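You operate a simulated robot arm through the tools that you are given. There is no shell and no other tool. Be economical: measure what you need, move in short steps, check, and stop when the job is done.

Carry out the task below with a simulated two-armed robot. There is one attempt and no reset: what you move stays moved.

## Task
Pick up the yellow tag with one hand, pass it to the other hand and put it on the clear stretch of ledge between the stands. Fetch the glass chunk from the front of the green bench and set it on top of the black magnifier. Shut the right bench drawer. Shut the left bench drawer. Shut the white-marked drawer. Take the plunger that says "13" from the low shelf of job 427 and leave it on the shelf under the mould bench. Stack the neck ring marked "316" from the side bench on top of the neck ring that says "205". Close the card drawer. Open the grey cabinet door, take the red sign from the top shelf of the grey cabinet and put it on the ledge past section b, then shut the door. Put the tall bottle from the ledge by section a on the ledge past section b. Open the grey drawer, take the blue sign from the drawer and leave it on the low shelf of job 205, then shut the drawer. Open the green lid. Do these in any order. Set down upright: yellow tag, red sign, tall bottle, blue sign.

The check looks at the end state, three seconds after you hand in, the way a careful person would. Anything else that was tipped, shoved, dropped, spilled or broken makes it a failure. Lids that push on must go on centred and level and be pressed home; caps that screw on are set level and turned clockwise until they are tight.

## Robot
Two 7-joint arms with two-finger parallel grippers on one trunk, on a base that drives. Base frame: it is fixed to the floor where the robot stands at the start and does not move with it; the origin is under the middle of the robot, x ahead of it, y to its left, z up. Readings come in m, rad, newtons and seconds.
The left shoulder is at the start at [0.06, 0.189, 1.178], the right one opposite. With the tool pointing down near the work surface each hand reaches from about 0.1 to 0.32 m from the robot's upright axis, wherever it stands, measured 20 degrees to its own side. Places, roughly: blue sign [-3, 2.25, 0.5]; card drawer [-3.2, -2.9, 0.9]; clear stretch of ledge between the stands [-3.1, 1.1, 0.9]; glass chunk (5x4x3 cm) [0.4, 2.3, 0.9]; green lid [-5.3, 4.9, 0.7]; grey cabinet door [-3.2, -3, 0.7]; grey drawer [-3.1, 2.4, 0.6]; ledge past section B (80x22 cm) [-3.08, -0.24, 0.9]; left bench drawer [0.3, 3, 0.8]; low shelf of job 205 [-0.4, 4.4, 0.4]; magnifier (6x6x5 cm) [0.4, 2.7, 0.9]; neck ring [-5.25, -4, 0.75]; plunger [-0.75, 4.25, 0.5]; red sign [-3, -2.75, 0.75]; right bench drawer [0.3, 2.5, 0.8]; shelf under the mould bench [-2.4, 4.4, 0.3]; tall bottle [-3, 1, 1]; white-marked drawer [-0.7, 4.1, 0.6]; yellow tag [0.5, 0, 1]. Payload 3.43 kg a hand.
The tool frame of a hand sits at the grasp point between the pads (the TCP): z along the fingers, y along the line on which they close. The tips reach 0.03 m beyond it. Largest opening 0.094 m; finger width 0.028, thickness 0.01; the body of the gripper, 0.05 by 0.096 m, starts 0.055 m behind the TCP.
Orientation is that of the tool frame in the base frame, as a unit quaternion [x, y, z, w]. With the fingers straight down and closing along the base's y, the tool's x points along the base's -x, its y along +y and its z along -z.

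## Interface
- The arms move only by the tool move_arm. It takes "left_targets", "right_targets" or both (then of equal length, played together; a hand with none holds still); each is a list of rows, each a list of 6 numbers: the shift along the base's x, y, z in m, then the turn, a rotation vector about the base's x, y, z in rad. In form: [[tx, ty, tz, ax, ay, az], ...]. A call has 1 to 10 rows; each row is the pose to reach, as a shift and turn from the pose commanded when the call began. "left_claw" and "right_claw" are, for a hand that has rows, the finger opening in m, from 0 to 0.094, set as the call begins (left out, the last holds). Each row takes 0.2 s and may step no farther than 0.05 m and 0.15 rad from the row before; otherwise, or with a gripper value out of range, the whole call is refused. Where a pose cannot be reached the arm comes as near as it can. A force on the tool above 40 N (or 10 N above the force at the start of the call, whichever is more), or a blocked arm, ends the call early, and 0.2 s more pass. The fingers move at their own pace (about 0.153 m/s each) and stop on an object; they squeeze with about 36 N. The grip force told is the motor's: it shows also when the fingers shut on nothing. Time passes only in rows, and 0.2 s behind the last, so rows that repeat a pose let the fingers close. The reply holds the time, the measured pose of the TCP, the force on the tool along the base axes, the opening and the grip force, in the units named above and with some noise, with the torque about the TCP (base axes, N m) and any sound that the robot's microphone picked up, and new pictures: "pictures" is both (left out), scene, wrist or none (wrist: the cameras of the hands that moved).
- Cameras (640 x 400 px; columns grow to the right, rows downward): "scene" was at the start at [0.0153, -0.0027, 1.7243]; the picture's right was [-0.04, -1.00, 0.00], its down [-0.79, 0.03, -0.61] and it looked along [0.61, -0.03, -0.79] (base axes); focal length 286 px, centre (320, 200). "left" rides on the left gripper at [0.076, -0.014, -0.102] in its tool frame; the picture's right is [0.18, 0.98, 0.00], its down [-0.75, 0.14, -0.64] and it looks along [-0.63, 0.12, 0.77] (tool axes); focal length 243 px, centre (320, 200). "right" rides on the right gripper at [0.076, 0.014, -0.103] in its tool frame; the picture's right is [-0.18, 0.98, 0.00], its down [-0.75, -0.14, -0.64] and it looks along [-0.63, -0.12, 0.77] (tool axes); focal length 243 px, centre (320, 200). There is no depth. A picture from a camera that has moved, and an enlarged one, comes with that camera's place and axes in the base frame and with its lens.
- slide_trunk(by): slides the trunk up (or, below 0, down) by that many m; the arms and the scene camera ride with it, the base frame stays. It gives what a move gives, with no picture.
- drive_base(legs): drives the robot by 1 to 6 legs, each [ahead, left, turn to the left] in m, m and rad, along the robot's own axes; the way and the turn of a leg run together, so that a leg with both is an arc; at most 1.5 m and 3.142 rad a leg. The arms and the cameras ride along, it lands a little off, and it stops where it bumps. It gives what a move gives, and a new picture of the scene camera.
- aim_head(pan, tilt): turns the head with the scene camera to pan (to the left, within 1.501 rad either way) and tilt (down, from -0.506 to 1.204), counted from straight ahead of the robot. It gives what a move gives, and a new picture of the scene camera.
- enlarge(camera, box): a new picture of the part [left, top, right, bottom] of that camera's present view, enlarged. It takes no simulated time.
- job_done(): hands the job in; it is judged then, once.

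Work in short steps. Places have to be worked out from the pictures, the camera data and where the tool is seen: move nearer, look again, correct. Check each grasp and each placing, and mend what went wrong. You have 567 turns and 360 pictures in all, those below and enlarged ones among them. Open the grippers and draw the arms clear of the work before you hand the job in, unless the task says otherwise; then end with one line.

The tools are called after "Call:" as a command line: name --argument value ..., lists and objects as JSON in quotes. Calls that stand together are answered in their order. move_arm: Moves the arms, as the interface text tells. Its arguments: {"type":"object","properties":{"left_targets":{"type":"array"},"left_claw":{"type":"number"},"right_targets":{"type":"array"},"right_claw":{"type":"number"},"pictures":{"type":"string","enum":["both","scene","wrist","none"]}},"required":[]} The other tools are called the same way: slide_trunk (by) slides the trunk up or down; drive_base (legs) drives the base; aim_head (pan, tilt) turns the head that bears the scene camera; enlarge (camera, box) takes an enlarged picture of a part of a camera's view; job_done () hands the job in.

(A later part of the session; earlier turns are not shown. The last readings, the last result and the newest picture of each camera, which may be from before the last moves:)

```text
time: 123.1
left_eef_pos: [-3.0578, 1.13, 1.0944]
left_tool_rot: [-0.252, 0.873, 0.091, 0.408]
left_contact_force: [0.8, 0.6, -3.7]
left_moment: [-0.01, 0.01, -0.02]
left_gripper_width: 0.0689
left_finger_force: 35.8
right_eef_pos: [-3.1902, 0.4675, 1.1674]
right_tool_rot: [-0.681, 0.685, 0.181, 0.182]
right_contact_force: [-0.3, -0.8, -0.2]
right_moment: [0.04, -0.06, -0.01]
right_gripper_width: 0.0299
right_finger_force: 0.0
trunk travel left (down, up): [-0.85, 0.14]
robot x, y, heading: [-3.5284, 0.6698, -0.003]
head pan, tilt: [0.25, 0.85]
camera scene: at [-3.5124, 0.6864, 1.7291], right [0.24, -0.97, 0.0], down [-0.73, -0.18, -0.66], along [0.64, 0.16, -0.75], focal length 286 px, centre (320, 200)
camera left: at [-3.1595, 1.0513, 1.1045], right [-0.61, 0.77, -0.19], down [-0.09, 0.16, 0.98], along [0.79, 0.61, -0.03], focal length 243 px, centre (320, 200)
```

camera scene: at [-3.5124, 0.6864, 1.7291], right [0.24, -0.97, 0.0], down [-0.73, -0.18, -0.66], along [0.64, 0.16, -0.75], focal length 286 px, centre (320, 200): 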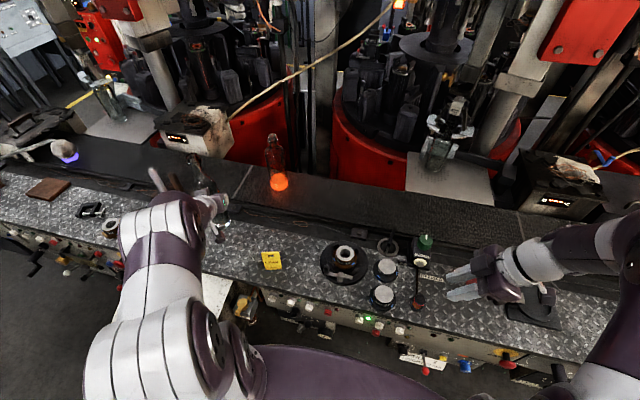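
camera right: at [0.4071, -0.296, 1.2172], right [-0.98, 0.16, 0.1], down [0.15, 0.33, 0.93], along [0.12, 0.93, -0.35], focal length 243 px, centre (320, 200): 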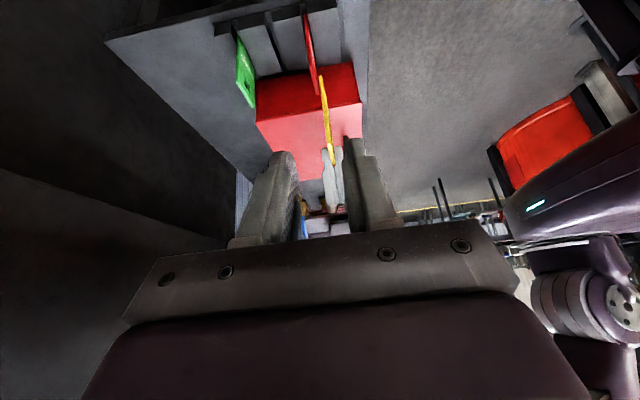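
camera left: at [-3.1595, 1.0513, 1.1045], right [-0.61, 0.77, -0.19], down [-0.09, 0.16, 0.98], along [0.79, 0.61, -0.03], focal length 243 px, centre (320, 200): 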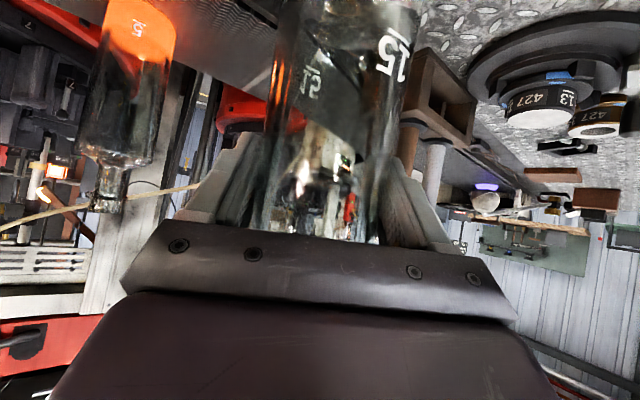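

Bottle lifted (69 mm grip). I raise it a little more and draw it toward me, then back off.

Call:
move_arm --left_targets '[[0, 0, 0.035, 0, 0, 0], [-0.025, -0.01, 0.07, 0, 0, 0], [-0.055, -0.03, 0.075, 0, 0, 0], [-0.085, -0.06, 0.075, 0, 0, 0], [-0.115, -0.09, 0.075, 0, 0, 0], [-0.145, -0.12, 0.075, 0, 0, 0]]' --pictures "none"

Call:
drive_base --legs '[[-0.5, 0, 0], [0, -1.0, 0]]'

Call:
aim_head --pan 0.0 --tilt 0.65

```text
time: 124.5
left_eef_pos: [-3.2208, 1.0273, 1.165]
left_tool_rot: [-0.251, 0.872, 0.09, 0.41]
left_contact_force: [0.4, -0.2, -4.1]
left_moment: [0.02, -0.03, 0.01]
left_gripper_width: 0.0692
left_finger_force: 35.9
left hand out of reach, approached as far as the arm can: row 5, 6
right_eef_pos: [-3.1896, 0.4672, 1.1671]
right_tool_rot: [-0.681, 0.686, 0.181, 0.181]
right_contact_force: [-0.6, 0.3, -0.2]
right_moment: [0.02, 0.02, 0.03]
right_gripper_width: 0.0302
right_finger_force: 0.0
trunk travel left (down, up): [-0.85, 0.14]
robot x, y, heading: [-3.5296, 0.6609, -0.001]
head pan, tilt: [0.25, 0.85]
```

```text
time: 132.2
left_eef_pos: [-3.7201, 0.0282, 1.1637]
left_tool_rot: [-0.254, 0.871, 0.091, 0.41]
left_contact_force: [-0.7, 0.3, -4.1]
left_moment: [-0.02, 0.0, 0.03]
left_gripper_width: 0.0688
left_finger_force: 36.2
right_eef_pos: [-3.6881, -0.5302, 1.1682]
right_tool_rot: [0.684, -0.683, -0.182, -0.18]
right_contact_force: [0.2, -0.6, 0.0]
right_moment: [-0.01, 0.0, 0.01]
right_gripper_width: 0.0299
right_finger_force: 0.1
trunk travel left (down, up): [-0.85, 0.14]
robot x, y, heading: [-4.0304, -0.3354, 0.007]
head pan, tilt: [0.25, 0.85]
camera scene: at [-4.0107, -0.3129, 1.7292], right [0.25, -0.97, 0.0], down [-0.73, -0.19, -0.66], along [0.64, 0.16, -0.75], focal length 286 px, centre (320, 200)
```

scene: 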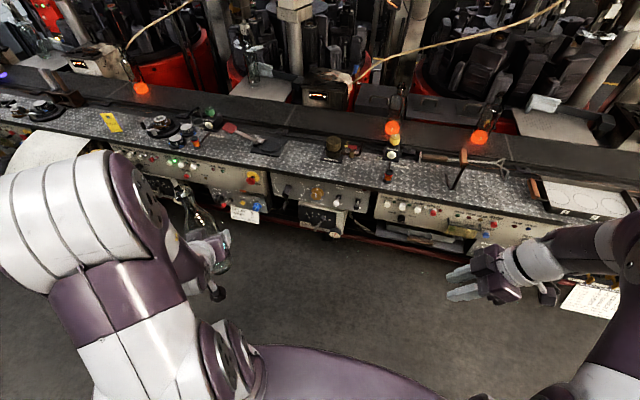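

```text
time: 133.0
left_eef_pos: [-3.7231, 0.0277, 1.1646]
left_tool_rot: [-0.254, 0.872, 0.091, 0.409]
left_contact_force: [-0.1, 0.7, -3.4]
left_moment: [0.0, 0.0, 0.0]
left_gripper_width: 0.0687
left_finger_force: 36.1
right_eef_pos: [-3.6881, -0.5318, 1.1684]
right_tool_rot: [-0.683, 0.684, 0.182, 0.181]
right_contact_force: [-0.2, 0.0, 0.4]
right_moment: [-0.02, 0.0, 0.0]
right_gripper_width: 0.0298
right_finger_force: 0.1
trunk travel left (down, up): [-0.85, 0.14]
robot x, y, heading: [-4.0252, -0.3331, 0.003]
head pan, tilt: [0.0, 0.649]
camera scene: at [-3.9997, -0.333, 1.7457], right [0.0, -1.0, 0.0], down [-0.61, 0.0, -0.8], along [0.8, 0.0, -0.61], focal length 286 px, centre (320, 200)
```

scene: 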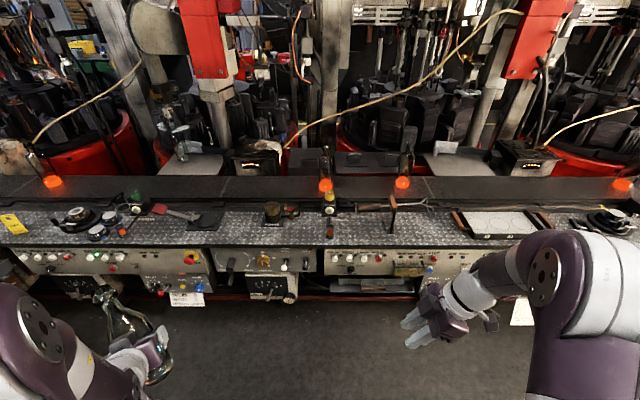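

The region past section B spans px ≈207–390 on the ledge. I enlarge to find free spots for bottle and red sign.

Call:
enlarge --camera "scene" --box '[180, 160, 440, 280]'

```text
2.46 times, centred on (310, 220) of scene
camera zoom: at [-3.9997, -0.333, 1.7457], right [0.0, -1.0, 0.0], down [-0.61, 0.0, -0.8], along [0.8, 0.0, -0.61], focal length 704 px, centre (345, 151)
```

zoom: 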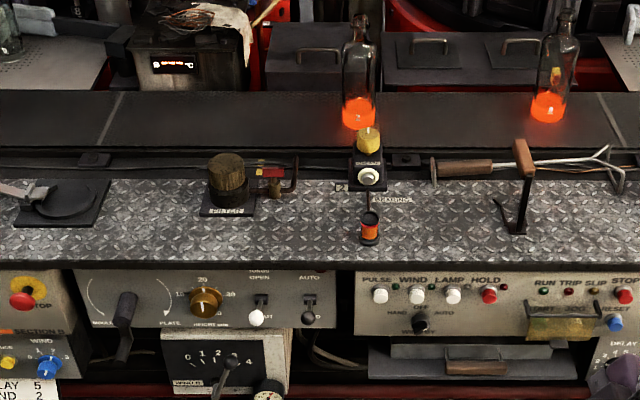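

Free spot for the bottle: y≈0.0 between the plate at left and the filter block (y −0.08…0.07), x≈−3.09. I drive up to the ledge.

Call:
drive_base --legs '[[0.5, 0, 0]]'

Call:
aim_head --pan 0.3 --tilt 0.9

```text
time: 136.0
left_eef_pos: [-3.2194, 0.029, 1.1647]
left_tool_rot: [-0.254, 0.872, 0.091, 0.409]
left_contact_force: [0.0, 0.1, -3.3]
left_moment: [-0.01, 0.0, 0.04]
left_gripper_width: 0.0691
left_finger_force: 36.1
right_eef_pos: [-3.1876, -0.53, 1.168]
right_tool_rot: [-0.683, 0.684, 0.181, 0.181]
right_contact_force: [0.1, 0.4, -0.1]
right_moment: [0.09, 0.03, -0.01]
right_gripper_width: 0.0303
right_finger_force: 0.1
trunk travel left (down, up): [-0.85, 0.14]
robot x, y, heading: [-3.5251, -0.334, 0.003]
head pan, tilt: [0.0, 0.649]
camera scene: at [-3.4994, -0.3317, 1.7458], right [0.0, -1.0, 0.0], down [-0.6, 0.0, -0.8], along [0.8, 0.0, -0.6], focal length 286 px, centre (320, 200)
```

scene: 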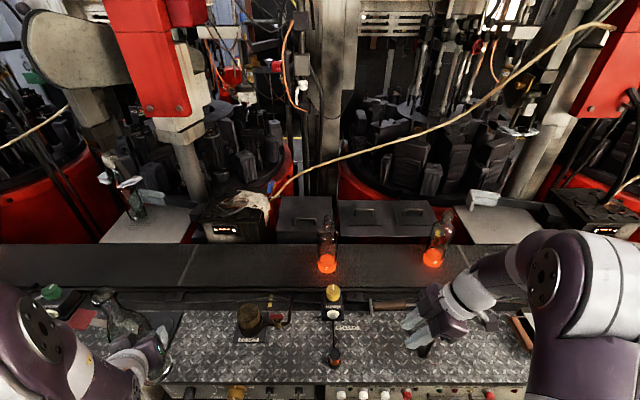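

```text
time: 136.8
left_eef_pos: [-3.2184, 0.0288, 1.1639]
left_tool_rot: [-0.254, 0.872, 0.091, 0.408]
left_contact_force: [0.9, -1.1, -4.8]
left_moment: [-0.02, 0.0, 0.01]
left_gripper_width: 0.0692
left_finger_force: 36.1
right_eef_pos: [-3.1873, -0.5311, 1.1678]
right_tool_rot: [-0.683, 0.684, 0.181, 0.181]
right_contact_force: [-0.7, -0.8, 0.6]
right_moment: [-0.02, -0.03, 0.0]
right_gripper_width: 0.0298
right_finger_force: 0.1
trunk travel left (down, up): [-0.85, 0.14]
robot x, y, heading: [-3.526, -0.3327, -0.002]
head pan, tilt: [0.3, 0.901]
camera scene: at [-3.5125, -0.3095, 1.7253], right [0.3, -0.96, 0.0], down [-0.75, -0.23, -0.62], along [0.59, 0.18, -0.78], focal length 286 px, centre (320, 200)
```

scene: 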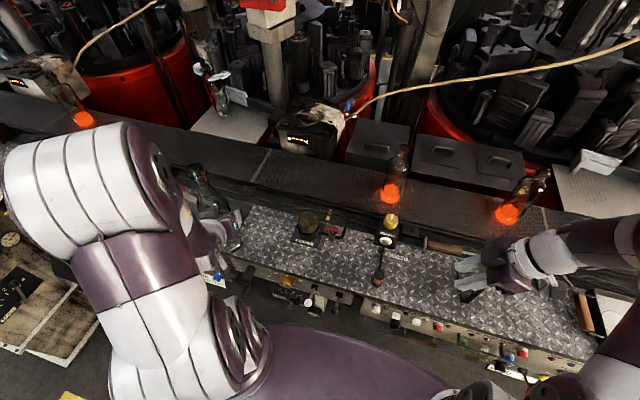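

I move over the spot and lower to near contact (base on ledge when TCP z≈0.995).

Call:
move_arm --left_targets '[[0.04, -0.008, 0, 0, 0, 0], [0.08, -0.016, -0.02, 0, 0, 0], [0.119, -0.024, -0.04, 0, 0, 0], [0.119, -0.024, -0.08, 0, 0, 0], [0.119, -0.024, -0.12, 0, 0, 0]]' --pictures "both"

```text
time: 138.0
left_eef_pos: [-3.1556, 0.0721, 1.0496]
left_tool_rot: [-0.251, 0.873, 0.086, 0.409]
left_contact_force: [0.5, 0.7, -3.8]
left_moment: [-0.02, 0.0, -0.01]
left_gripper_width: 0.0689
left_finger_force: 36.0
left hand out of reach, approached as far as the arm can: row 1, 2, 3, 4, 5
right_eef_pos: [-3.1866, -0.529, 1.1672]
right_tool_rot: [-0.683, 0.684, 0.182, 0.18]
right_contact_force: [0.6, 0.2, 0.1]
right_moment: [0.01, 0.02, 0.0]
right_gripper_width: 0.0297
right_finger_force: 0.0
trunk travel left (down, up): [-0.85, 0.14]
robot x, y, heading: [-3.5329, -0.3333, 0.005]
head pan, tilt: [0.3, 0.901]
camera scene: at [-3.512, -0.3082, 1.7253], right [0.3, -0.95, 0.0], down [-0.75, -0.23, -0.62], along [0.59, 0.18, -0.78], focal length 286 px, centre (320, 200)
camera left: at [-3.2572, -0.0044, 1.061], right [-0.6, 0.78, -0.19], down [-0.1, 0.17, 0.98], along [0.79, 0.61, -0.03], focal length 243 px, centre (320, 200)
```

scene: 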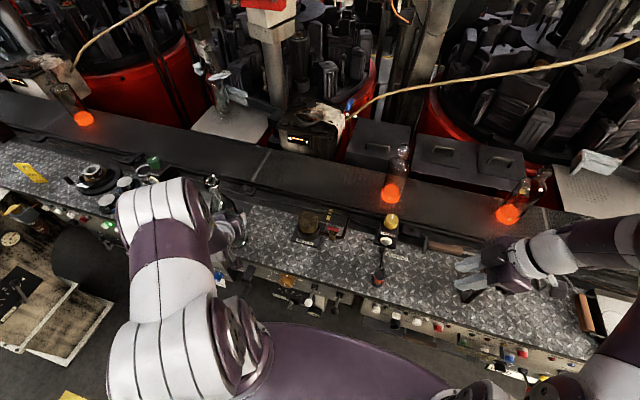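
left: 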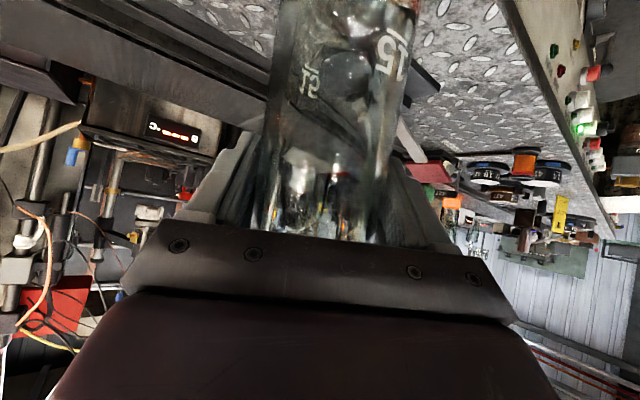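

The reach favours a pose farther left; so I raise slightly, shift the base right by 7 cm, then extend forward.

Call:
move_arm --left_targets '[[0, 0, 0.03, 0, 0, 0]]' --pictures "none"

Call:
drive_base --legs '[[0, -0.075, 0]]'

Call:
move_arm --left_targets '[[0.03, 0.01, 0, 0, 0, 0], [0.06, 0.01, -0.02, 0, 0, 0], [0.06, 0.01, -0.05, 0, 0, 0]]' --pictures "wrist"

```text
time: 138.4
left_eef_pos: [-3.1577, 0.0733, 1.0801]
left_tool_rot: [-0.252, 0.872, 0.089, 0.409]
left_contact_force: [-0.2, 0.1, -3.9]
left_moment: [0.03, 0.04, -0.03]
left_gripper_width: 0.0687
left_finger_force: 36.2
right_eef_pos: [-3.1873, -0.5296, 1.1675]
right_tool_rot: [-0.683, 0.684, 0.181, 0.181]
right_contact_force: [-0.1, 0.6, 0.2]
right_moment: [-0.01, -0.02, -0.05]
right_gripper_width: 0.03
right_finger_force: 0.1
trunk travel left (down, up): [-0.85, 0.14]
robot x, y, heading: [-3.5292, -0.3317, 0.004]
head pan, tilt: [0.3, 0.901]
```

```text
time: 139.4
left_eef_pos: [-3.157, -0.0007, 1.0798]
left_tool_rot: [-0.252, 0.873, 0.087, 0.409]
left_contact_force: [-0.1, -0.3, -4.3]
left_moment: [0.02, -0.01, -0.02]
left_gripper_width: 0.0687
left_finger_force: 35.9
right_eef_pos: [-3.1875, -0.6029, 1.1694]
right_tool_rot: [-0.684, 0.684, 0.18, 0.18]
right_contact_force: [0.0, 0.8, -0.5]
right_moment: [0.02, 0.0, 0.03]
right_gripper_width: 0.0301
right_finger_force: 0.1
trunk travel left (down, up): [-0.85, 0.14]
robot x, y, heading: [-3.5248, -0.4054, -0.0]
head pan, tilt: [0.3, 0.901]
camera scene: at [-3.513, -0.3808, 1.7252], right [0.3, -0.95, 0.0], down [-0.75, -0.23, -0.62], along [0.59, 0.18, -0.78], focal length 286 px, centre (320, 200)
```

scene: 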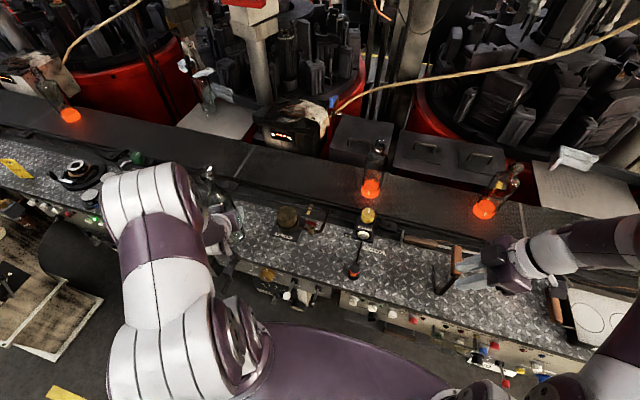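

```text
time: 140.2
left_eef_pos: [-3.101, 0.0227, 1.0343]
left_tool_rot: [-0.25, 0.874, 0.083, 0.409]
left_contact_force: [0.3, -0.7, -4.3]
left_moment: [0.02, -0.01, -0.03]
left_gripper_width: 0.0688
left_finger_force: 35.7
left hand out of reach, approached as far as the arm can: row 2, 3
right_eef_pos: [-3.1868, -0.6056, 1.167]
right_tool_rot: [0.684, -0.683, -0.182, -0.18]
right_contact_force: [0.2, -0.3, 0.7]
right_moment: [0.01, 0.01, 0.02]
right_gripper_width: 0.03
right_finger_force: 0.2
trunk travel left (down, up): [-0.85, 0.14]
robot x, y, heading: [-3.5301, -0.4118, 0.003]
head pan, tilt: [0.3, 0.901]
camera left: at [-3.2027, -0.0536, 1.0454], right [-0.6, 0.78, -0.2], down [-0.1, 0.17, 0.98], along [0.8, 0.6, -0.03], focal length 243 px, centre (320, 200)
```

left: 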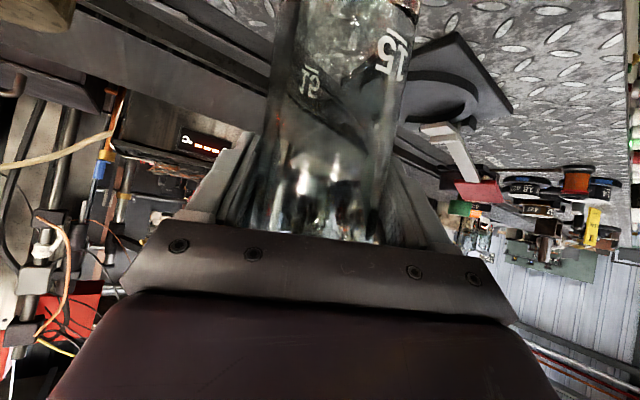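

The bottle is a bit close to the plate. I shift the base 3 cm right and lower, correcting a slight tilt.

Call:
drive_base --legs '[[0, -0.032, 0]]'

Call:
move_arm --left_targets '[[0, 0, -0.01, 0.013, 0.002, 0.009], [0, 0, -0.02, 0.013, 0.002, 0.009], [0, 0, -0.03, 0.013, 0.002, 0.009]]' --pictures "wrist"

```text
time: 141.0
left_eef_pos: [-3.102, -0.0018, 1.0323]
left_tool_rot: [-0.251, 0.874, 0.081, 0.409]
left_contact_force: [-0.1, 0.9, -5.2]
left_moment: [-0.02, -0.02, -0.03]
left_gripper_width: 0.0687
left_finger_force: 35.8
right_eef_pos: [-3.1865, -0.6316, 1.1682]
right_tool_rot: [0.684, -0.684, -0.18, -0.179]
right_contact_force: [-0.6, 0.6, 0.0]
right_moment: [-0.04, 0.02, 0.0]
right_gripper_width: 0.0302
right_finger_force: 0.1
trunk travel left (down, up): [-0.85, 0.14]
robot x, y, heading: [-3.5256, -0.4389, -0.0]
head pan, tilt: [0.3, 0.901]
camera scene: at [-3.5129, -0.4064, 1.7251], right [0.3, -0.95, 0.01], down [-0.75, -0.24, -0.62], along [0.59, 0.18, -0.78], focal length 286 px, centre (320, 200)
```

scene: 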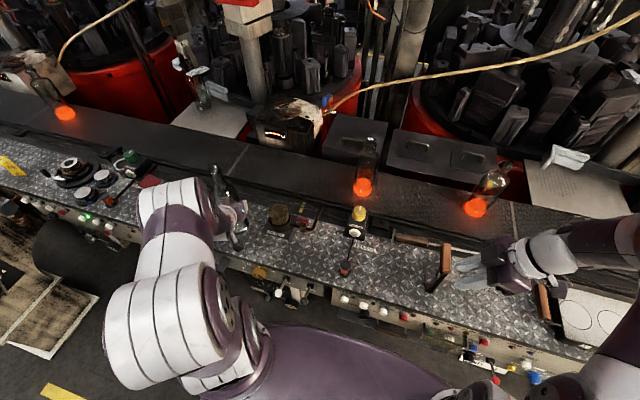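

```text
time: 141.8
left_eef_pos: [-3.1045, -0.0008, 1.0055]
left_tool_rot: [-0.249, 0.873, 0.087, 0.41]
left_contact_force: [0.1, 0.5, -4.4]
left_moment: [-0.01, -0.02, 0.03]
left_gripper_width: 0.0687
left_finger_force: 35.4
left hand out of reach, approached as far as the arm can: row 1, 2, 3
right_eef_pos: [-3.1871, -0.6372, 1.1678]
right_tool_rot: [-0.683, 0.684, 0.182, 0.182]
right_contact_force: [-0.3, 0.4, -0.5]
right_moment: [0.0, -0.02, -0.01]
right_gripper_width: 0.0302
right_finger_force: 0.1
trunk travel left (down, up): [-0.85, 0.14]
robot x, y, heading: [-3.5238, -0.4386, 0.0]
head pan, tilt: [0.3, 0.901]
camera left: at [-3.2063, -0.0772, 1.0169], right [-0.6, 0.78, -0.19], down [-0.1, 0.17, 0.98], along [0.8, 0.6, -0.02], focal length 243 px, centre (320, 200)
```

left: 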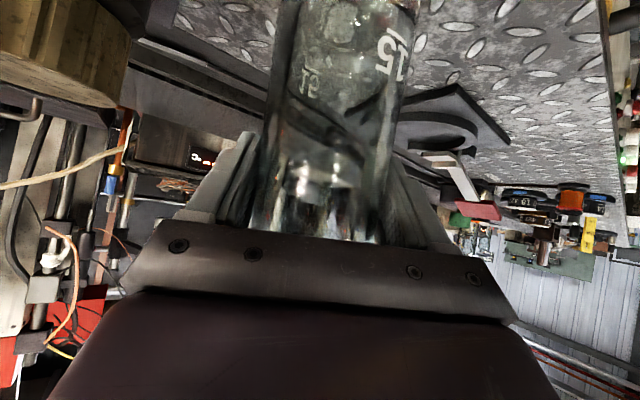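

Position good (−3.104, 0.0). I lower the last centimetre gently.

Call:
move_arm --left_targets '[[0, 0, -0.004, 0, 0, 0], [0, 0, -0.008, 0, 0, 0], [0, 0, -0.01, 0, 0, 0]]' --pictures "none"

```text
time: 142.6
left_eef_pos: [-3.1057, 0.0035, 0.9959]
left_tool_rot: [-0.25, 0.873, 0.087, 0.409]
left_contact_force: [-0.7, 0.5, -3.9]
left_moment: [0.01, -0.05, -0.02]
left_gripper_width: 0.0687
left_finger_force: 36.1
right_eef_pos: [-3.1871, -0.6358, 1.1678]
right_tool_rot: [0.684, -0.683, -0.182, -0.18]
right_contact_force: [-0.6, -0.7, 0.4]
right_moment: [0.04, 0.01, 0.01]
right_gripper_width: 0.0303
right_finger_force: 0.1
trunk travel left (down, up): [-0.85, 0.14]
robot x, y, heading: [-3.5266, -0.4381, -0.003]
head pan, tilt: [0.3, 0.901]
```

Call:
move_arm --left_targets '[[0, 0, -0.0015, 0, 0, 0], [0, 0, -0.003, 0, 0, 0]]' --pictures "none"

```text
time: 143.2
left_eef_pos: [-3.1049, 0.0032, 0.9952]
left_tool_rot: [-0.249, 0.872, 0.088, 0.412]
left_contact_force: [-1.3, -0.5, 7.3]
left_moment: [-0.05, 0.0, -0.01]
left_gripper_width: 0.069
left_finger_force: 35.5
left hand out of reach, approached as far as the arm can: row 2
right_eef_pos: [-3.1876, -0.6368, 1.168]
right_tool_rot: [0.684, -0.683, -0.182, -0.182]
right_contact_force: [-0.6, -0.9, -0.2]
right_moment: [0.03, 0.03, -0.01]
right_gripper_width: 0.0301
right_finger_force: 0.0
trunk travel left (down, up): [-0.85, 0.14]
robot x, y, heading: [-3.5241, -0.4367, -0.004]
head pan, tilt: [0.3, 0.901]
```

Contact is made. I open and retract backward along the fingers.

Call:
move_arm --left_targets '[[0, 0, 0, 0, 0, 0], [0, 0, 0, 0, 0, 0], [-0.02, -0.011, 0.01, 0, 0, 0], [-0.04, -0.022, 0.025, 0, 0, 0], [-0.065, -0.036, 0.045, 0, 0, 0], [-0.09, -0.05, 0.075, 0, 0, 0], [-0.11, -0.05, 0.115, 0, 0, 0]]' --left_claw 0.094 --pictures "scene"

```text
time: 144.8
left_eef_pos: [-3.2159, -0.0472, 1.1103]
left_tool_rot: [-0.25, 0.872, 0.09, 0.411]
left_contact_force: [-0.2, -0.7, -0.4]
left_moment: [0.01, 0.03, 0.0]
left_gripper_width: 0.094
left_finger_force: 0.0
right_eef_pos: [-3.1875, -0.6361, 1.167]
right_tool_rot: [0.684, -0.683, -0.181, -0.181]
right_contact_force: [-0.1, 0.0, -0.1]
right_moment: [0.0, 0.02, 0.03]
right_gripper_width: 0.0302
right_finger_force: 0.0
trunk travel left (down, up): [-0.85, 0.14]
robot x, y, heading: [-3.5251, -0.4418, 0.002]
head pan, tilt: [0.3, 0.901]
camera scene: at [-3.5142, -0.416, 1.7253], right [0.3, -0.95, 0.0], down [-0.75, -0.23, -0.62], along [0.59, 0.18, -0.78], focal length 286 px, centre (320, 200)
```

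scene: 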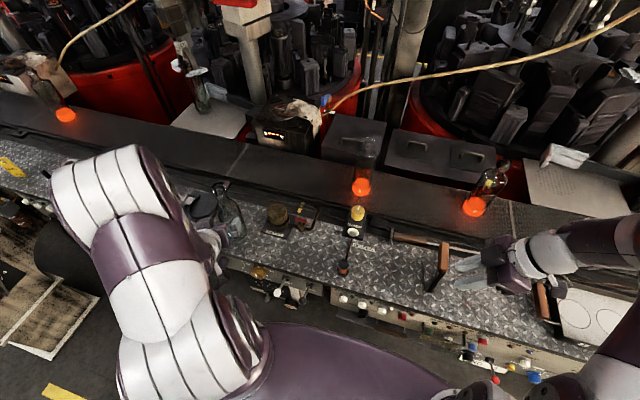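

The bottle stands upright. I back off, look to the right along the ledge, and head for the grey cabinet.

Call:
drive_base --legs '[[-0.55, 0, 0]]'

Call:
aim_head --pan -1.1 --tilt 0.45

```text
time: 148.0
left_eef_pos: [-3.7602, -0.0476, 1.1084]
left_tool_rot: [-0.252, 0.872, 0.091, 0.41]
left_contact_force: [0.0, -0.2, 0.0]
left_moment: [0.02, -0.01, -0.01]
left_gripper_width: 0.0938
left_finger_force: 0.1
right_eef_pos: [-3.7322, -0.6367, 1.1681]
right_tool_rot: [-0.683, 0.684, 0.182, 0.18]
right_contact_force: [0.2, 0.0, -0.5]
right_moment: [0.03, 0.0, 0.02]
right_gripper_width: 0.0304
right_finger_force: 0.0
trunk travel left (down, up): [-0.85, 0.14]
robot x, y, heading: [-4.0713, -0.437, 0.001]
head pan, tilt: [0.3, 0.901]
camera scene: at [-4.058, -0.4158, 1.7253], right [0.3, -0.96, 0.0], down [-0.75, -0.23, -0.62], along [0.59, 0.18, -0.78], focal length 286 px, centre (320, 200)
```

scene: 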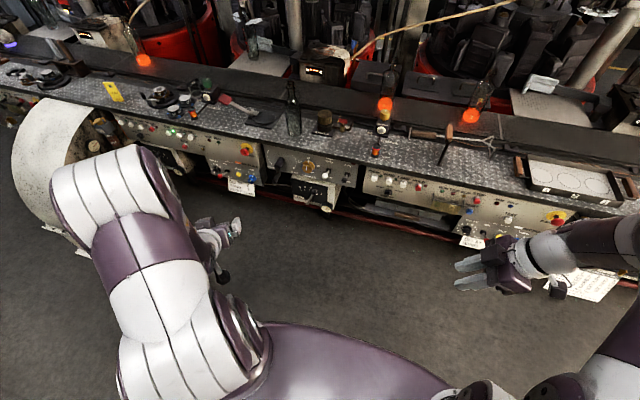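

```text
time: 149.5
left_eef_pos: [-3.7603, -0.0466, 1.108]
left_tool_rot: [-0.25, 0.873, 0.09, 0.41]
left_contact_force: [-0.6, -0.1, 0.2]
left_moment: [-0.04, 0.01, 0.01]
left_gripper_width: 0.094
left_finger_force: 0.2
right_eef_pos: [-3.7336, -0.6369, 1.1677]
right_tool_rot: [-0.682, 0.684, 0.182, 0.181]
right_contact_force: [-0.3, 0.0, 0.5]
right_moment: [-0.01, 0.05, -0.03]
right_gripper_width: 0.0302
right_finger_force: 0.0
trunk travel left (down, up): [-0.85, 0.14]
robot x, y, heading: [-4.0716, -0.4399, -0.003]
head pan, tilt: [-1.1, 0.45]
camera scene: at [-4.089, -0.52, 1.7636], right [-0.89, -0.45, 0.0], down [-0.2, 0.39, -0.9], along [0.41, -0.8, -0.44], focal length 286 px, centre (320, 200)
```

scene: 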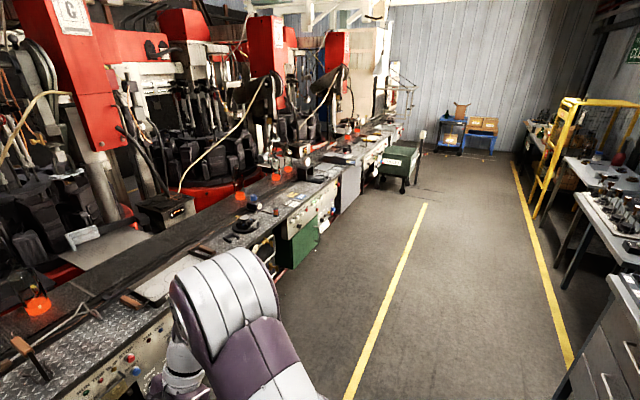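

The lane is clear. I drive sideways to y≈−2.85 and look at the cabinet.

Call:
drive_base --legs '[[0, -1.2, 0], [0, -1.2, 0]]'

Call:
aim_head --pan 0.0 --tilt 0.7

```text
time: 161.2
left_eef_pos: [-3.76, -2.437, 1.1072]
left_tool_rot: [-0.255, 0.871, 0.093, 0.409]
left_contact_force: [-0.5, -0.4, 0.1]
left_moment: [0.0, 0.01, 0.0]
left_gripper_width: 0.0938
left_finger_force: 0.1
right_eef_pos: [-3.7277, -3.0254, 1.1669]
right_tool_rot: [0.686, -0.681, -0.182, -0.18]
right_contact_force: [1.5, 0.0, -1.6]
right_moment: [0.0, -0.01, 0.0]
right_gripper_width: 0.03
right_finger_force: 0.0
trunk travel left (down, up): [-0.85, 0.14]
robot x, y, heading: [-4.0696, -2.8325, 0.01]
head pan, tilt: [-1.1, 0.45]
camera scene: at [-4.0851, -2.9117, 1.7637], right [-0.89, -0.46, 0.0], down [-0.2, 0.39, -0.9], along [0.42, -0.8, -0.43], focal length 286 px, centre (320, 200)
```

scene: 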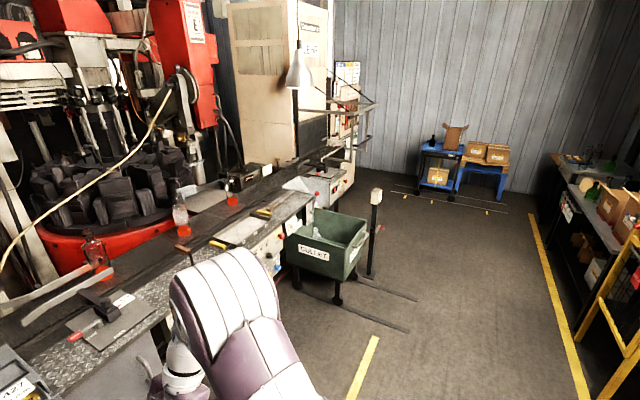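

```text
time: 162.6
left_eef_pos: [-3.7616, -2.4361, 1.1087]
left_tool_rot: [-0.255, 0.871, 0.093, 0.409]
left_contact_force: [0.2, -0.5, 0.1]
left_moment: [-0.02, -0.03, 0.01]
left_gripper_width: 0.0942
left_finger_force: 0.1
right_eef_pos: [-3.728, -3.0259, 1.1684]
right_tool_rot: [0.686, -0.681, -0.183, -0.18]
right_contact_force: [-0.7, -0.8, 0.2]
right_moment: [0.0, 0.04, -0.05]
right_gripper_width: 0.03
right_finger_force: 0.1
trunk travel left (down, up): [-0.85, 0.14]
robot x, y, heading: [-4.0672, -2.8269, 0.012]
head pan, tilt: [0.0, 0.7]
camera scene: at [-4.0426, -2.83, 1.7415], right [0.01, -1.0, 0.0], down [-0.64, -0.01, -0.77], along [0.77, 0.01, -0.64], focal length 286 px, centre (320, 200)
```

scene: 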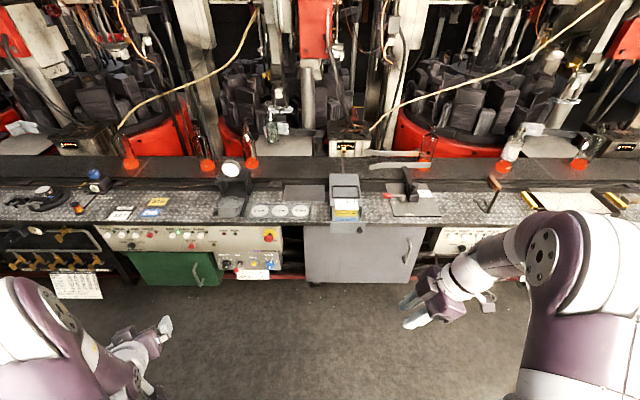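

Grey cabinet directly ahead with a card box on the ledge above it. I enlarge.

Call:
enlarge --camera "scene" --box '[270, 140, 470, 300]'

```text
2.50 times, centred on (370, 220) of scene
camera zoom: at [-4.0426, -2.83, 1.7415], right [0.01, -1.0, 0.0], down [-0.64, -0.01, -0.77], along [0.77, 0.01, -0.64], focal length 716 px, centre (195, 150)
```

zoom: 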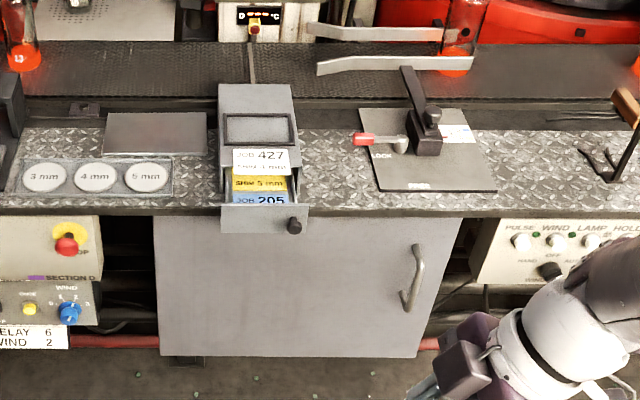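

The card drawer (on the ledge, front at ≈(−3.225, −2.93, 0.92)) is open ~8 cm; the cabinet door spans y −2.755…−3.266, handle at ≈(−3.22, −3.216, 0.74), hinge left. First I turn the right hand forward-pitched with closed fingers to push the card drawer in.

Call:
move_arm --right_targets '[[0, 0, 0, 0.0251, -0.0254, -0.1411], [0, 0, 0, 0.0503, -0.0508, -0.2823], [0, 0, 0, 0.0754, -0.0762, -0.4234], [0, 0, 0, 0.1005, -0.1016, -0.5646], [0, 0, 0, 0.1257, -0.127, -0.7057], [0, 0, 0, 0.1508, -0.1524, -0.8469]]' --right_claw 0.0 --pictures "none"

Call:
move_arm --right_targets '[[0, 0, 0, 0.0251, -0.0254, -0.1411], [0, 0, 0, 0.0503, -0.0508, -0.2823], [0, 0, 0, 0.0754, -0.0762, -0.4234], [0, 0, 0, 0.1005, -0.1016, -0.5646], [0, 0, 0, 0.1257, -0.127, -0.7057]]' --pictures "none"

Call:
drive_base --legs '[[0.35, 0.03, -0.012]]'

```text
time: 164.0
left_eef_pos: [-3.7606, -2.4355, 1.1087]
left_tool_rot: [-0.255, 0.871, 0.092, 0.41]
left_contact_force: [-0.6, 0.7, 0.2]
left_moment: [0.02, -0.01, 0.0]
left_gripper_width: 0.094
left_finger_force: 0.1
right_eef_pos: [-3.7275, -3.0251, 1.1678]
right_tool_rot: [-0.342, 0.872, 0.089, 0.339]
right_contact_force: [0.6, 0.1, -0.4]
right_moment: [-0.01, -0.04, -0.03]
right_gripper_width: 0.0
right_finger_force: 33.0
trunk travel left (down, up): [-0.85, 0.14]
robot x, y, heading: [-4.0663, -2.8288, 0.009]
head pan, tilt: [0.0, 0.7]
```

```text
time: 165.2
left_eef_pos: [-3.7603, -2.4363, 1.1081]
left_tool_rot: [-0.255, 0.871, 0.093, 0.409]
left_contact_force: [-0.6, 0.4, -0.4]
left_moment: [0.01, 0.03, 0.04]
left_gripper_width: 0.0937
left_finger_force: 0.0
right_eef_pos: [-3.7145, -3.0379, 1.1847]
right_tool_rot: [-0.001, 0.908, 0.015, 0.419]
right_contact_force: [-0.2, 0.4, -0.7]
right_moment: [0.0, 0.0, -0.03]
right_gripper_width: 0.0
right_finger_force: 32.8
right hand out of reach, approached as far as the arm can: row 4, 5
trunk travel left (down, up): [-0.85, 0.14]
robot x, y, heading: [-4.0634, -2.8282, 0.008]
head pan, tilt: [0.0, 0.7]
```

```text
time: 167.5
left_eef_pos: [-3.4025, -2.409, 1.1092]
left_tool_rot: [-0.25, 0.873, 0.09, 0.41]
left_contact_force: [0.5, -0.5, 0.0]
left_moment: [0.0, 0.0, -0.03]
left_gripper_width: 0.0938
left_finger_force: 0.0
right_eef_pos: [-3.3612, -3.011, 1.186]
right_tool_rot: [0.005, 0.908, 0.012, 0.419]
right_contact_force: [0.9, -0.1, 0.0]
right_moment: [0.07, -0.01, -0.01]
right_gripper_width: 0.0002
right_finger_force: 33.4
trunk travel left (down, up): [-0.85, 0.14]
robot x, y, heading: [-3.7155, -2.8014, 0.002]
head pan, tilt: [0.0, 0.7]
camera scene: at [-3.6887, -2.7992, 1.7415], right [0.0, -1.0, 0.0], down [-0.64, 0.0, -0.77], along [0.77, 0.0, -0.64], focal length 286 px, centre (320, 200)
```

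scene: 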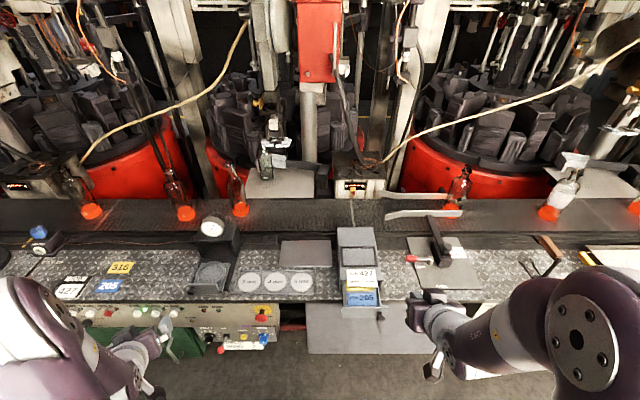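

The drawer front is at ≈(−3.229, −2.928, 0.92). I bring the closed right fingertips in front of it.

Call:
move_arm --right_targets '[[0, 0.035, -0.03, 0, 0, 0], [0, 0.07, -0.06, 0, 0, 0], [0, 0.083, -0.1, 0, 0, 0], [0, 0.083, -0.14, 0, 0, 0], [0, 0.083, -0.18, 0, 0, 0], [0, 0.083, -0.22, 0, 0, 0], [0.02, 0.083, -0.242, 0, 0, 0], [0.05, 0.083, -0.242, 0, 0, 0]]' --pictures "both"

```text
time: 169.3
left_eef_pos: [-3.4019, -2.4082, 1.1082]
left_tool_rot: [-0.25, 0.873, 0.09, 0.41]
left_contact_force: [-0.4, 0.0, -1.0]
left_moment: [-0.01, 0.0, -0.03]
left_gripper_width: 0.0942
left_finger_force: 0.0
right_eef_pos: [-3.2931, -3.0095, 0.9541]
right_tool_rot: [0.011, 0.911, 0.047, 0.411]
right_contact_force: [0.3, 0.1, -0.4]
right_moment: [0.0, 0.0, 0.03]
right_gripper_width: 0.0
right_finger_force: 32.8
right hand out of reach, approached as far as the arm can: row 1, 2, 3, 4, 5, 6, 7, 8
trunk travel left (down, up): [-0.85, 0.14]
robot x, y, heading: [-3.7134, -2.8014, -0.003]
head pan, tilt: [0.0, 0.7]
camera scene: at [-3.688, -2.799, 1.7415], right [0.0, -1.0, 0.0], down [-0.64, 0.0, -0.77], along [0.77, 0.0, -0.64], focal length 286 px, centre (320, 200)
camera right: at [-3.4198, -2.9979, 0.966], right [0.1, 0.97, 0.23], down [0.02, -0.23, 0.97], along [0.99, -0.1, -0.05], focal length 243 px, centre (320, 200)
```

scene: 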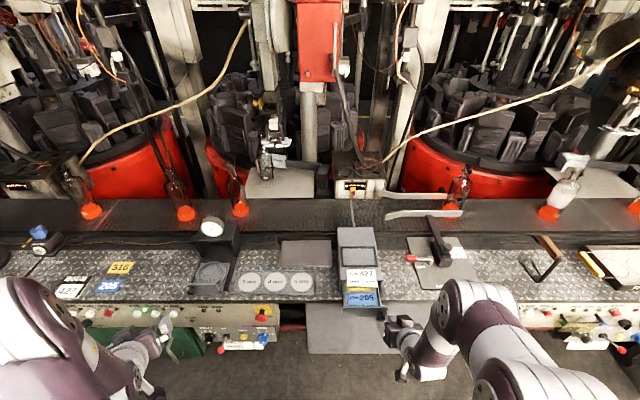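
right: 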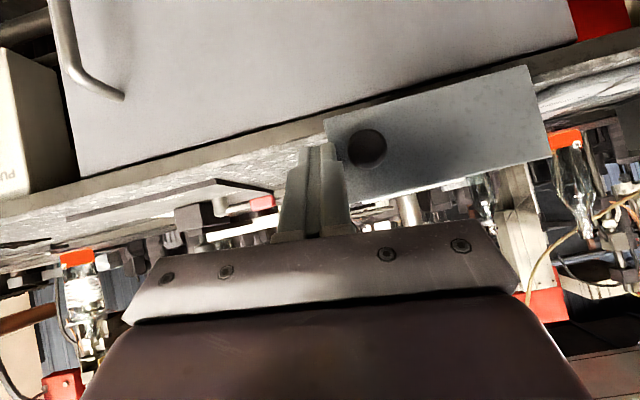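

The right arm can't come further inward in this pose, so I back off 4 cm, shift the base left 7.5 cm, then push forward.

Call:
move_arm --right_targets '[[-0.04, 0, -0.01, 0, 0, 0]]' --pictures "none"

Call:
drive_base --legs '[[0, 0.072, 0]]'

Call:
move_arm --right_targets '[[0.04, 0, 0, 0, 0, 0], [0.06, 0, 0, 0, 0, 0]]' --pictures "wrist"

```text
time: 169.7
left_eef_pos: [-3.4016, -2.4102, 1.1079]
left_tool_rot: [-0.25, 0.872, 0.09, 0.41]
left_contact_force: [0.2, -0.3, 0.8]
left_moment: [-0.04, -0.02, 0.05]
left_gripper_width: 0.0943
left_finger_force: 0.0
right_eef_pos: [-3.3185, -3.0018, 0.9495]
right_tool_rot: [0.016, 0.912, 0.059, 0.406]
right_contact_force: [-0.6, 0.4, 0.9]
right_moment: [-0.01, -0.02, 0.02]
right_gripper_width: 0.0001
right_finger_force: 33.4
right hand out of reach, approached as far as the arm can: row 1
trunk travel left (down, up): [-0.85, 0.14]
robot x, y, heading: [-3.7126, -2.7983, -0.0]
head pan, tilt: [0.0, 0.7]
```

```text
time: 170.7
left_eef_pos: [-3.4003, -2.3379, 1.1085]
left_tool_rot: [-0.25, 0.873, 0.09, 0.409]
left_contact_force: [0.0, -0.6, 0.4]
left_moment: [-0.02, 0.02, 0.0]
left_gripper_width: 0.094
left_finger_force: 0.1
right_eef_pos: [-3.318, -2.9306, 0.9491]
right_tool_rot: [0.017, 0.911, 0.06, 0.407]
right_contact_force: [-0.1, 0.6, 0.5]
right_moment: [0.03, 0.02, -0.01]
right_gripper_width: 0.0001
right_finger_force: 32.9
trunk travel left (down, up): [-0.85, 0.14]
robot x, y, heading: [-3.7145, -2.7292, 0.0]
head pan, tilt: [0.0, 0.7]
camera scene: at [-3.6875, -2.7301, 1.7415], right [0.0, -1.0, 0.0], down [-0.64, 0.0, -0.76], along [0.76, 0.0, -0.64], focal length 286 px, centre (320, 200)
```

scene: 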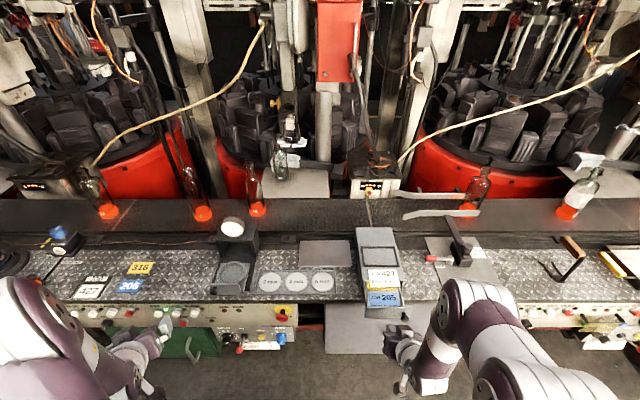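

```text
time: 171.3
left_eef_pos: [-3.4002, -2.3377, 1.1078]
left_tool_rot: [-0.25, 0.872, 0.09, 0.41]
left_contact_force: [0.3, 0.5, -0.5]
left_moment: [0.03, -0.01, 0.01]
left_gripper_width: 0.094
left_finger_force: 0.0
right_eef_pos: [-3.2557, -2.9299, 0.95]
right_tool_rot: [0.016, 0.912, 0.059, 0.407]
right_contact_force: [-0.5, 0.1, 0.2]
right_moment: [-0.01, 0.04, -0.01]
right_gripper_width: 0.0001
right_finger_force: 33.4
trunk travel left (down, up): [-0.85, 0.14]
robot x, y, heading: [-3.7174, -2.73, -0.001]
head pan, tilt: [0.0, 0.7]
camera right: at [-3.3828, -2.9187, 0.9636], right [0.11, 0.96, 0.25], down [0.03, -0.26, 0.97], along [0.99, -0.09, -0.06], focal length 243 px, centre (320, 200)
```

right: 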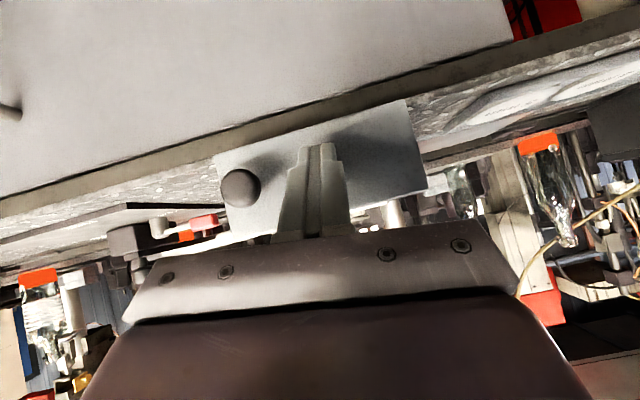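

Fingertips are centred on the drawer front. I push forward in 1.5–2 cm rows.

Call:
move_arm --right_targets '[[0.02, 0, 0, 0, 0, 0], [0.04, 0, 0, 0, 0, 0], [0.06, 0, 0, 0, 0, 0], [0.08, 0, 0, 0, 0, 0]]' --pictures "wrist"

```text
time: 172.3
left_eef_pos: [-3.4071, -2.3386, 1.111]
left_tool_rot: [-0.249, 0.872, 0.089, 0.412]
left_contact_force: [0.1, -0.5, 0.2]
left_moment: [-0.02, 0.02, 0.01]
left_gripper_width: 0.094
left_finger_force: 0.0
right_eef_pos: [-3.2007, -2.9304, 0.943]
right_tool_rot: [0.018, 0.918, 0.058, 0.393]
right_contact_force: [-10.1, -1.1, -4.8]
right_moment: [0.06, -0.69, -0.06]
right_gripper_width: 0.0
right_finger_force: 32.8
trunk travel left (down, up): [-0.85, 0.14]
robot x, y, heading: [-3.7123, -2.7298, -0.006]
head pan, tilt: [0.0, 0.7]
stopped in row 4 (right hand): the force on the tool passed its limit at 52 N (the readings are from after the stop); the commanded pose is now the measured one
camera right: at [-3.3267, -2.9195, 0.9602], right [0.12, 0.96, 0.25], down [0.06, -0.26, 0.96], along [0.99, -0.1, -0.08], focal length 243 px, centre (320, 200)
```

right: 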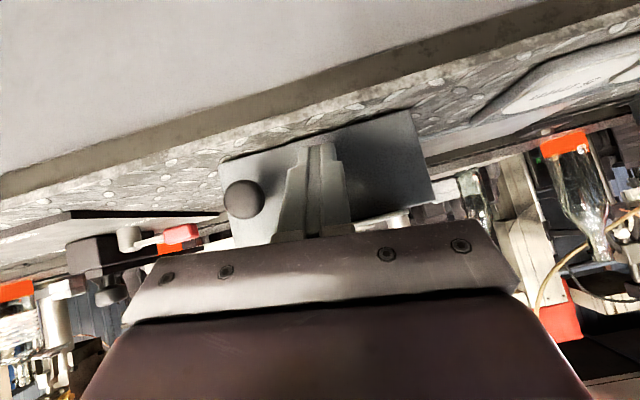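

Resistance met. I back off a little and look at the drawer from the head.

Call:
move_arm --right_targets '[[-0.03, 0, 0.0, 0, 0, 0], [-0.07, 0, 0.0, 0, 0, 0]]' --pictures "none"

Call:
enlarge --camera "scene" --box '[320, 200, 480, 330]'

```text
time: 172.9
left_eef_pos: [-3.4054, -2.3386, 1.1086]
left_tool_rot: [-0.25, 0.872, 0.09, 0.411]
left_contact_force: [-0.4, 0.0, 0.4]
left_moment: [0.01, -0.01, 0.0]
left_gripper_width: 0.0941
left_finger_force: 0.1
right_eef_pos: [-3.2657, -2.9304, 0.9438]
right_tool_rot: [0.017, 0.916, 0.058, 0.396]
right_contact_force: [-0.3, -1.5, 1.3]
right_moment: [0.01, -0.01, 0.0]
right_gripper_width: 0.0002
right_finger_force: 33.1
trunk travel left (down, up): [-0.85, 0.14]
robot x, y, heading: [-3.7159, -2.7269, -0.003]
head pan, tilt: [0.0, 0.7]
```

```text
3.08 times, centred on (400, 265) of scene
camera zoom: at [-3.6932, -2.7271, 1.7415], right [0.0, -1.0, 0.0], down [-0.64, 0.0, -0.77], along [0.77, 0.0, -0.64], focal length 881 px, centre (74, 0)
```

zoom: 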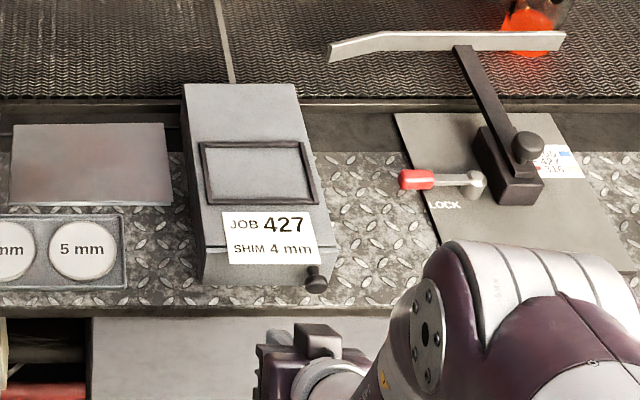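

The card drawer is closed. Now the cabinet door: I back off, shift right to y≈−3.42, and lower the trunk by 0.25 m so the left hand can pull the handle.

Call:
drive_base --legs '[[-0.36, 0, 0], [0, -0.69, 0]]'

Call:
slide_trunk --by -0.25

```text
time: 178.7
left_eef_pos: [-3.7647, -3.0331, 1.1074]
left_tool_rot: [-0.247, 0.873, 0.089, 0.41]
left_contact_force: [-0.3, -0.1, 0.6]
left_moment: [-0.02, 0.0, 0.02]
left_gripper_width: 0.094
left_finger_force: 0.1
right_eef_pos: [-3.6311, -3.6272, 0.9423]
right_tool_rot: [0.021, 0.916, 0.057, 0.396]
right_contact_force: [0.0, -0.6, 0.2]
right_moment: [-0.03, 0.02, -0.04]
right_gripper_width: 0.0001
right_finger_force: 33.1
trunk travel left (down, up): [-0.85, 0.14]
robot x, y, heading: [-4.0805, -3.4208, -0.009]
head pan, tilt: [0.0, 0.7]
camera scene: at [-4.0542, -3.4213, 1.7415], right [-0.01, -1.0, 0.0], down [-0.64, 0.01, -0.76], along [0.76, -0.01, -0.64], focal length 286 px, centre (320, 200)
```

scene: 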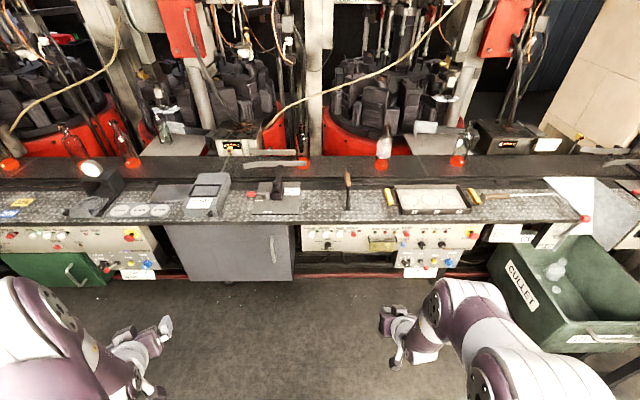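

```text
time: 181.2
left_eef_pos: [-3.7647, -3.0333, 0.8587]
left_tool_rot: [-0.248, 0.874, 0.089, 0.41]
left_contact_force: [0.1, 0.7, -1.0]
left_moment: [0.01, 0.04, -0.04]
left_gripper_width: 0.094
left_finger_force: 0.1
right_eef_pos: [-3.6303, -3.6266, 0.6922]
right_tool_rot: [0.02, 0.916, 0.057, 0.396]
right_contact_force: [0.5, -0.6, -0.5]
right_moment: [0.01, -0.03, -0.01]
right_gripper_width: 0.0001
right_finger_force: 33.1
trunk travel left (down, up): [-0.6, 0.39]
robot x, y, heading: [-4.0788, -3.4203, -0.008]
head pan, tilt: [0.0, 0.7]
```

Handle at ≈(−3.21, −3.214, 0.746). I turn the left hand to point forward (20° below level) and bring it to the handle's height and line.

Call:
move_arm --left_targets '[[0.01, -0.03, -0.025, 0.043, -0.08, -0.08], [0.02, -0.06, -0.05, 0.087, -0.16, -0.16], [0.03, -0.09, -0.075, 0.13, -0.24, -0.24], [0.04, -0.12, -0.1, 0.173, -0.319, -0.319], [0.045, -0.15, -0.113, 0.173, -0.319, -0.319], [0.045, -0.18, -0.113, 0.173, -0.319, -0.319]]' --left_claw 0.07 --pictures "none"

```text
time: 182.6
left_eef_pos: [-3.642, -3.126, 0.8423]
left_tool_rot: [-0.091, 0.83, 0.023, 0.55]
left_contact_force: [0.4, 0.3, -0.1]
left_moment: [-0.01, -0.01, 0.0]
left_gripper_width: 0.0702
left_finger_force: 0.2
left hand out of reach, approached as far as the arm can: row 1, 2, 3, 4, 5, 6
right_eef_pos: [-3.6299, -3.6279, 0.6928]
right_tool_rot: [0.021, 0.916, 0.057, 0.396]
right_contact_force: [0.1, 1.1, 0.8]
right_moment: [0.01, 0.0, 0.01]
right_gripper_width: 0.0
right_finger_force: 33.2
trunk travel left (down, up): [-0.6, 0.39]
robot x, y, heading: [-4.0775, -3.4225, -0.006]
head pan, tilt: [0.0, 0.7]
```

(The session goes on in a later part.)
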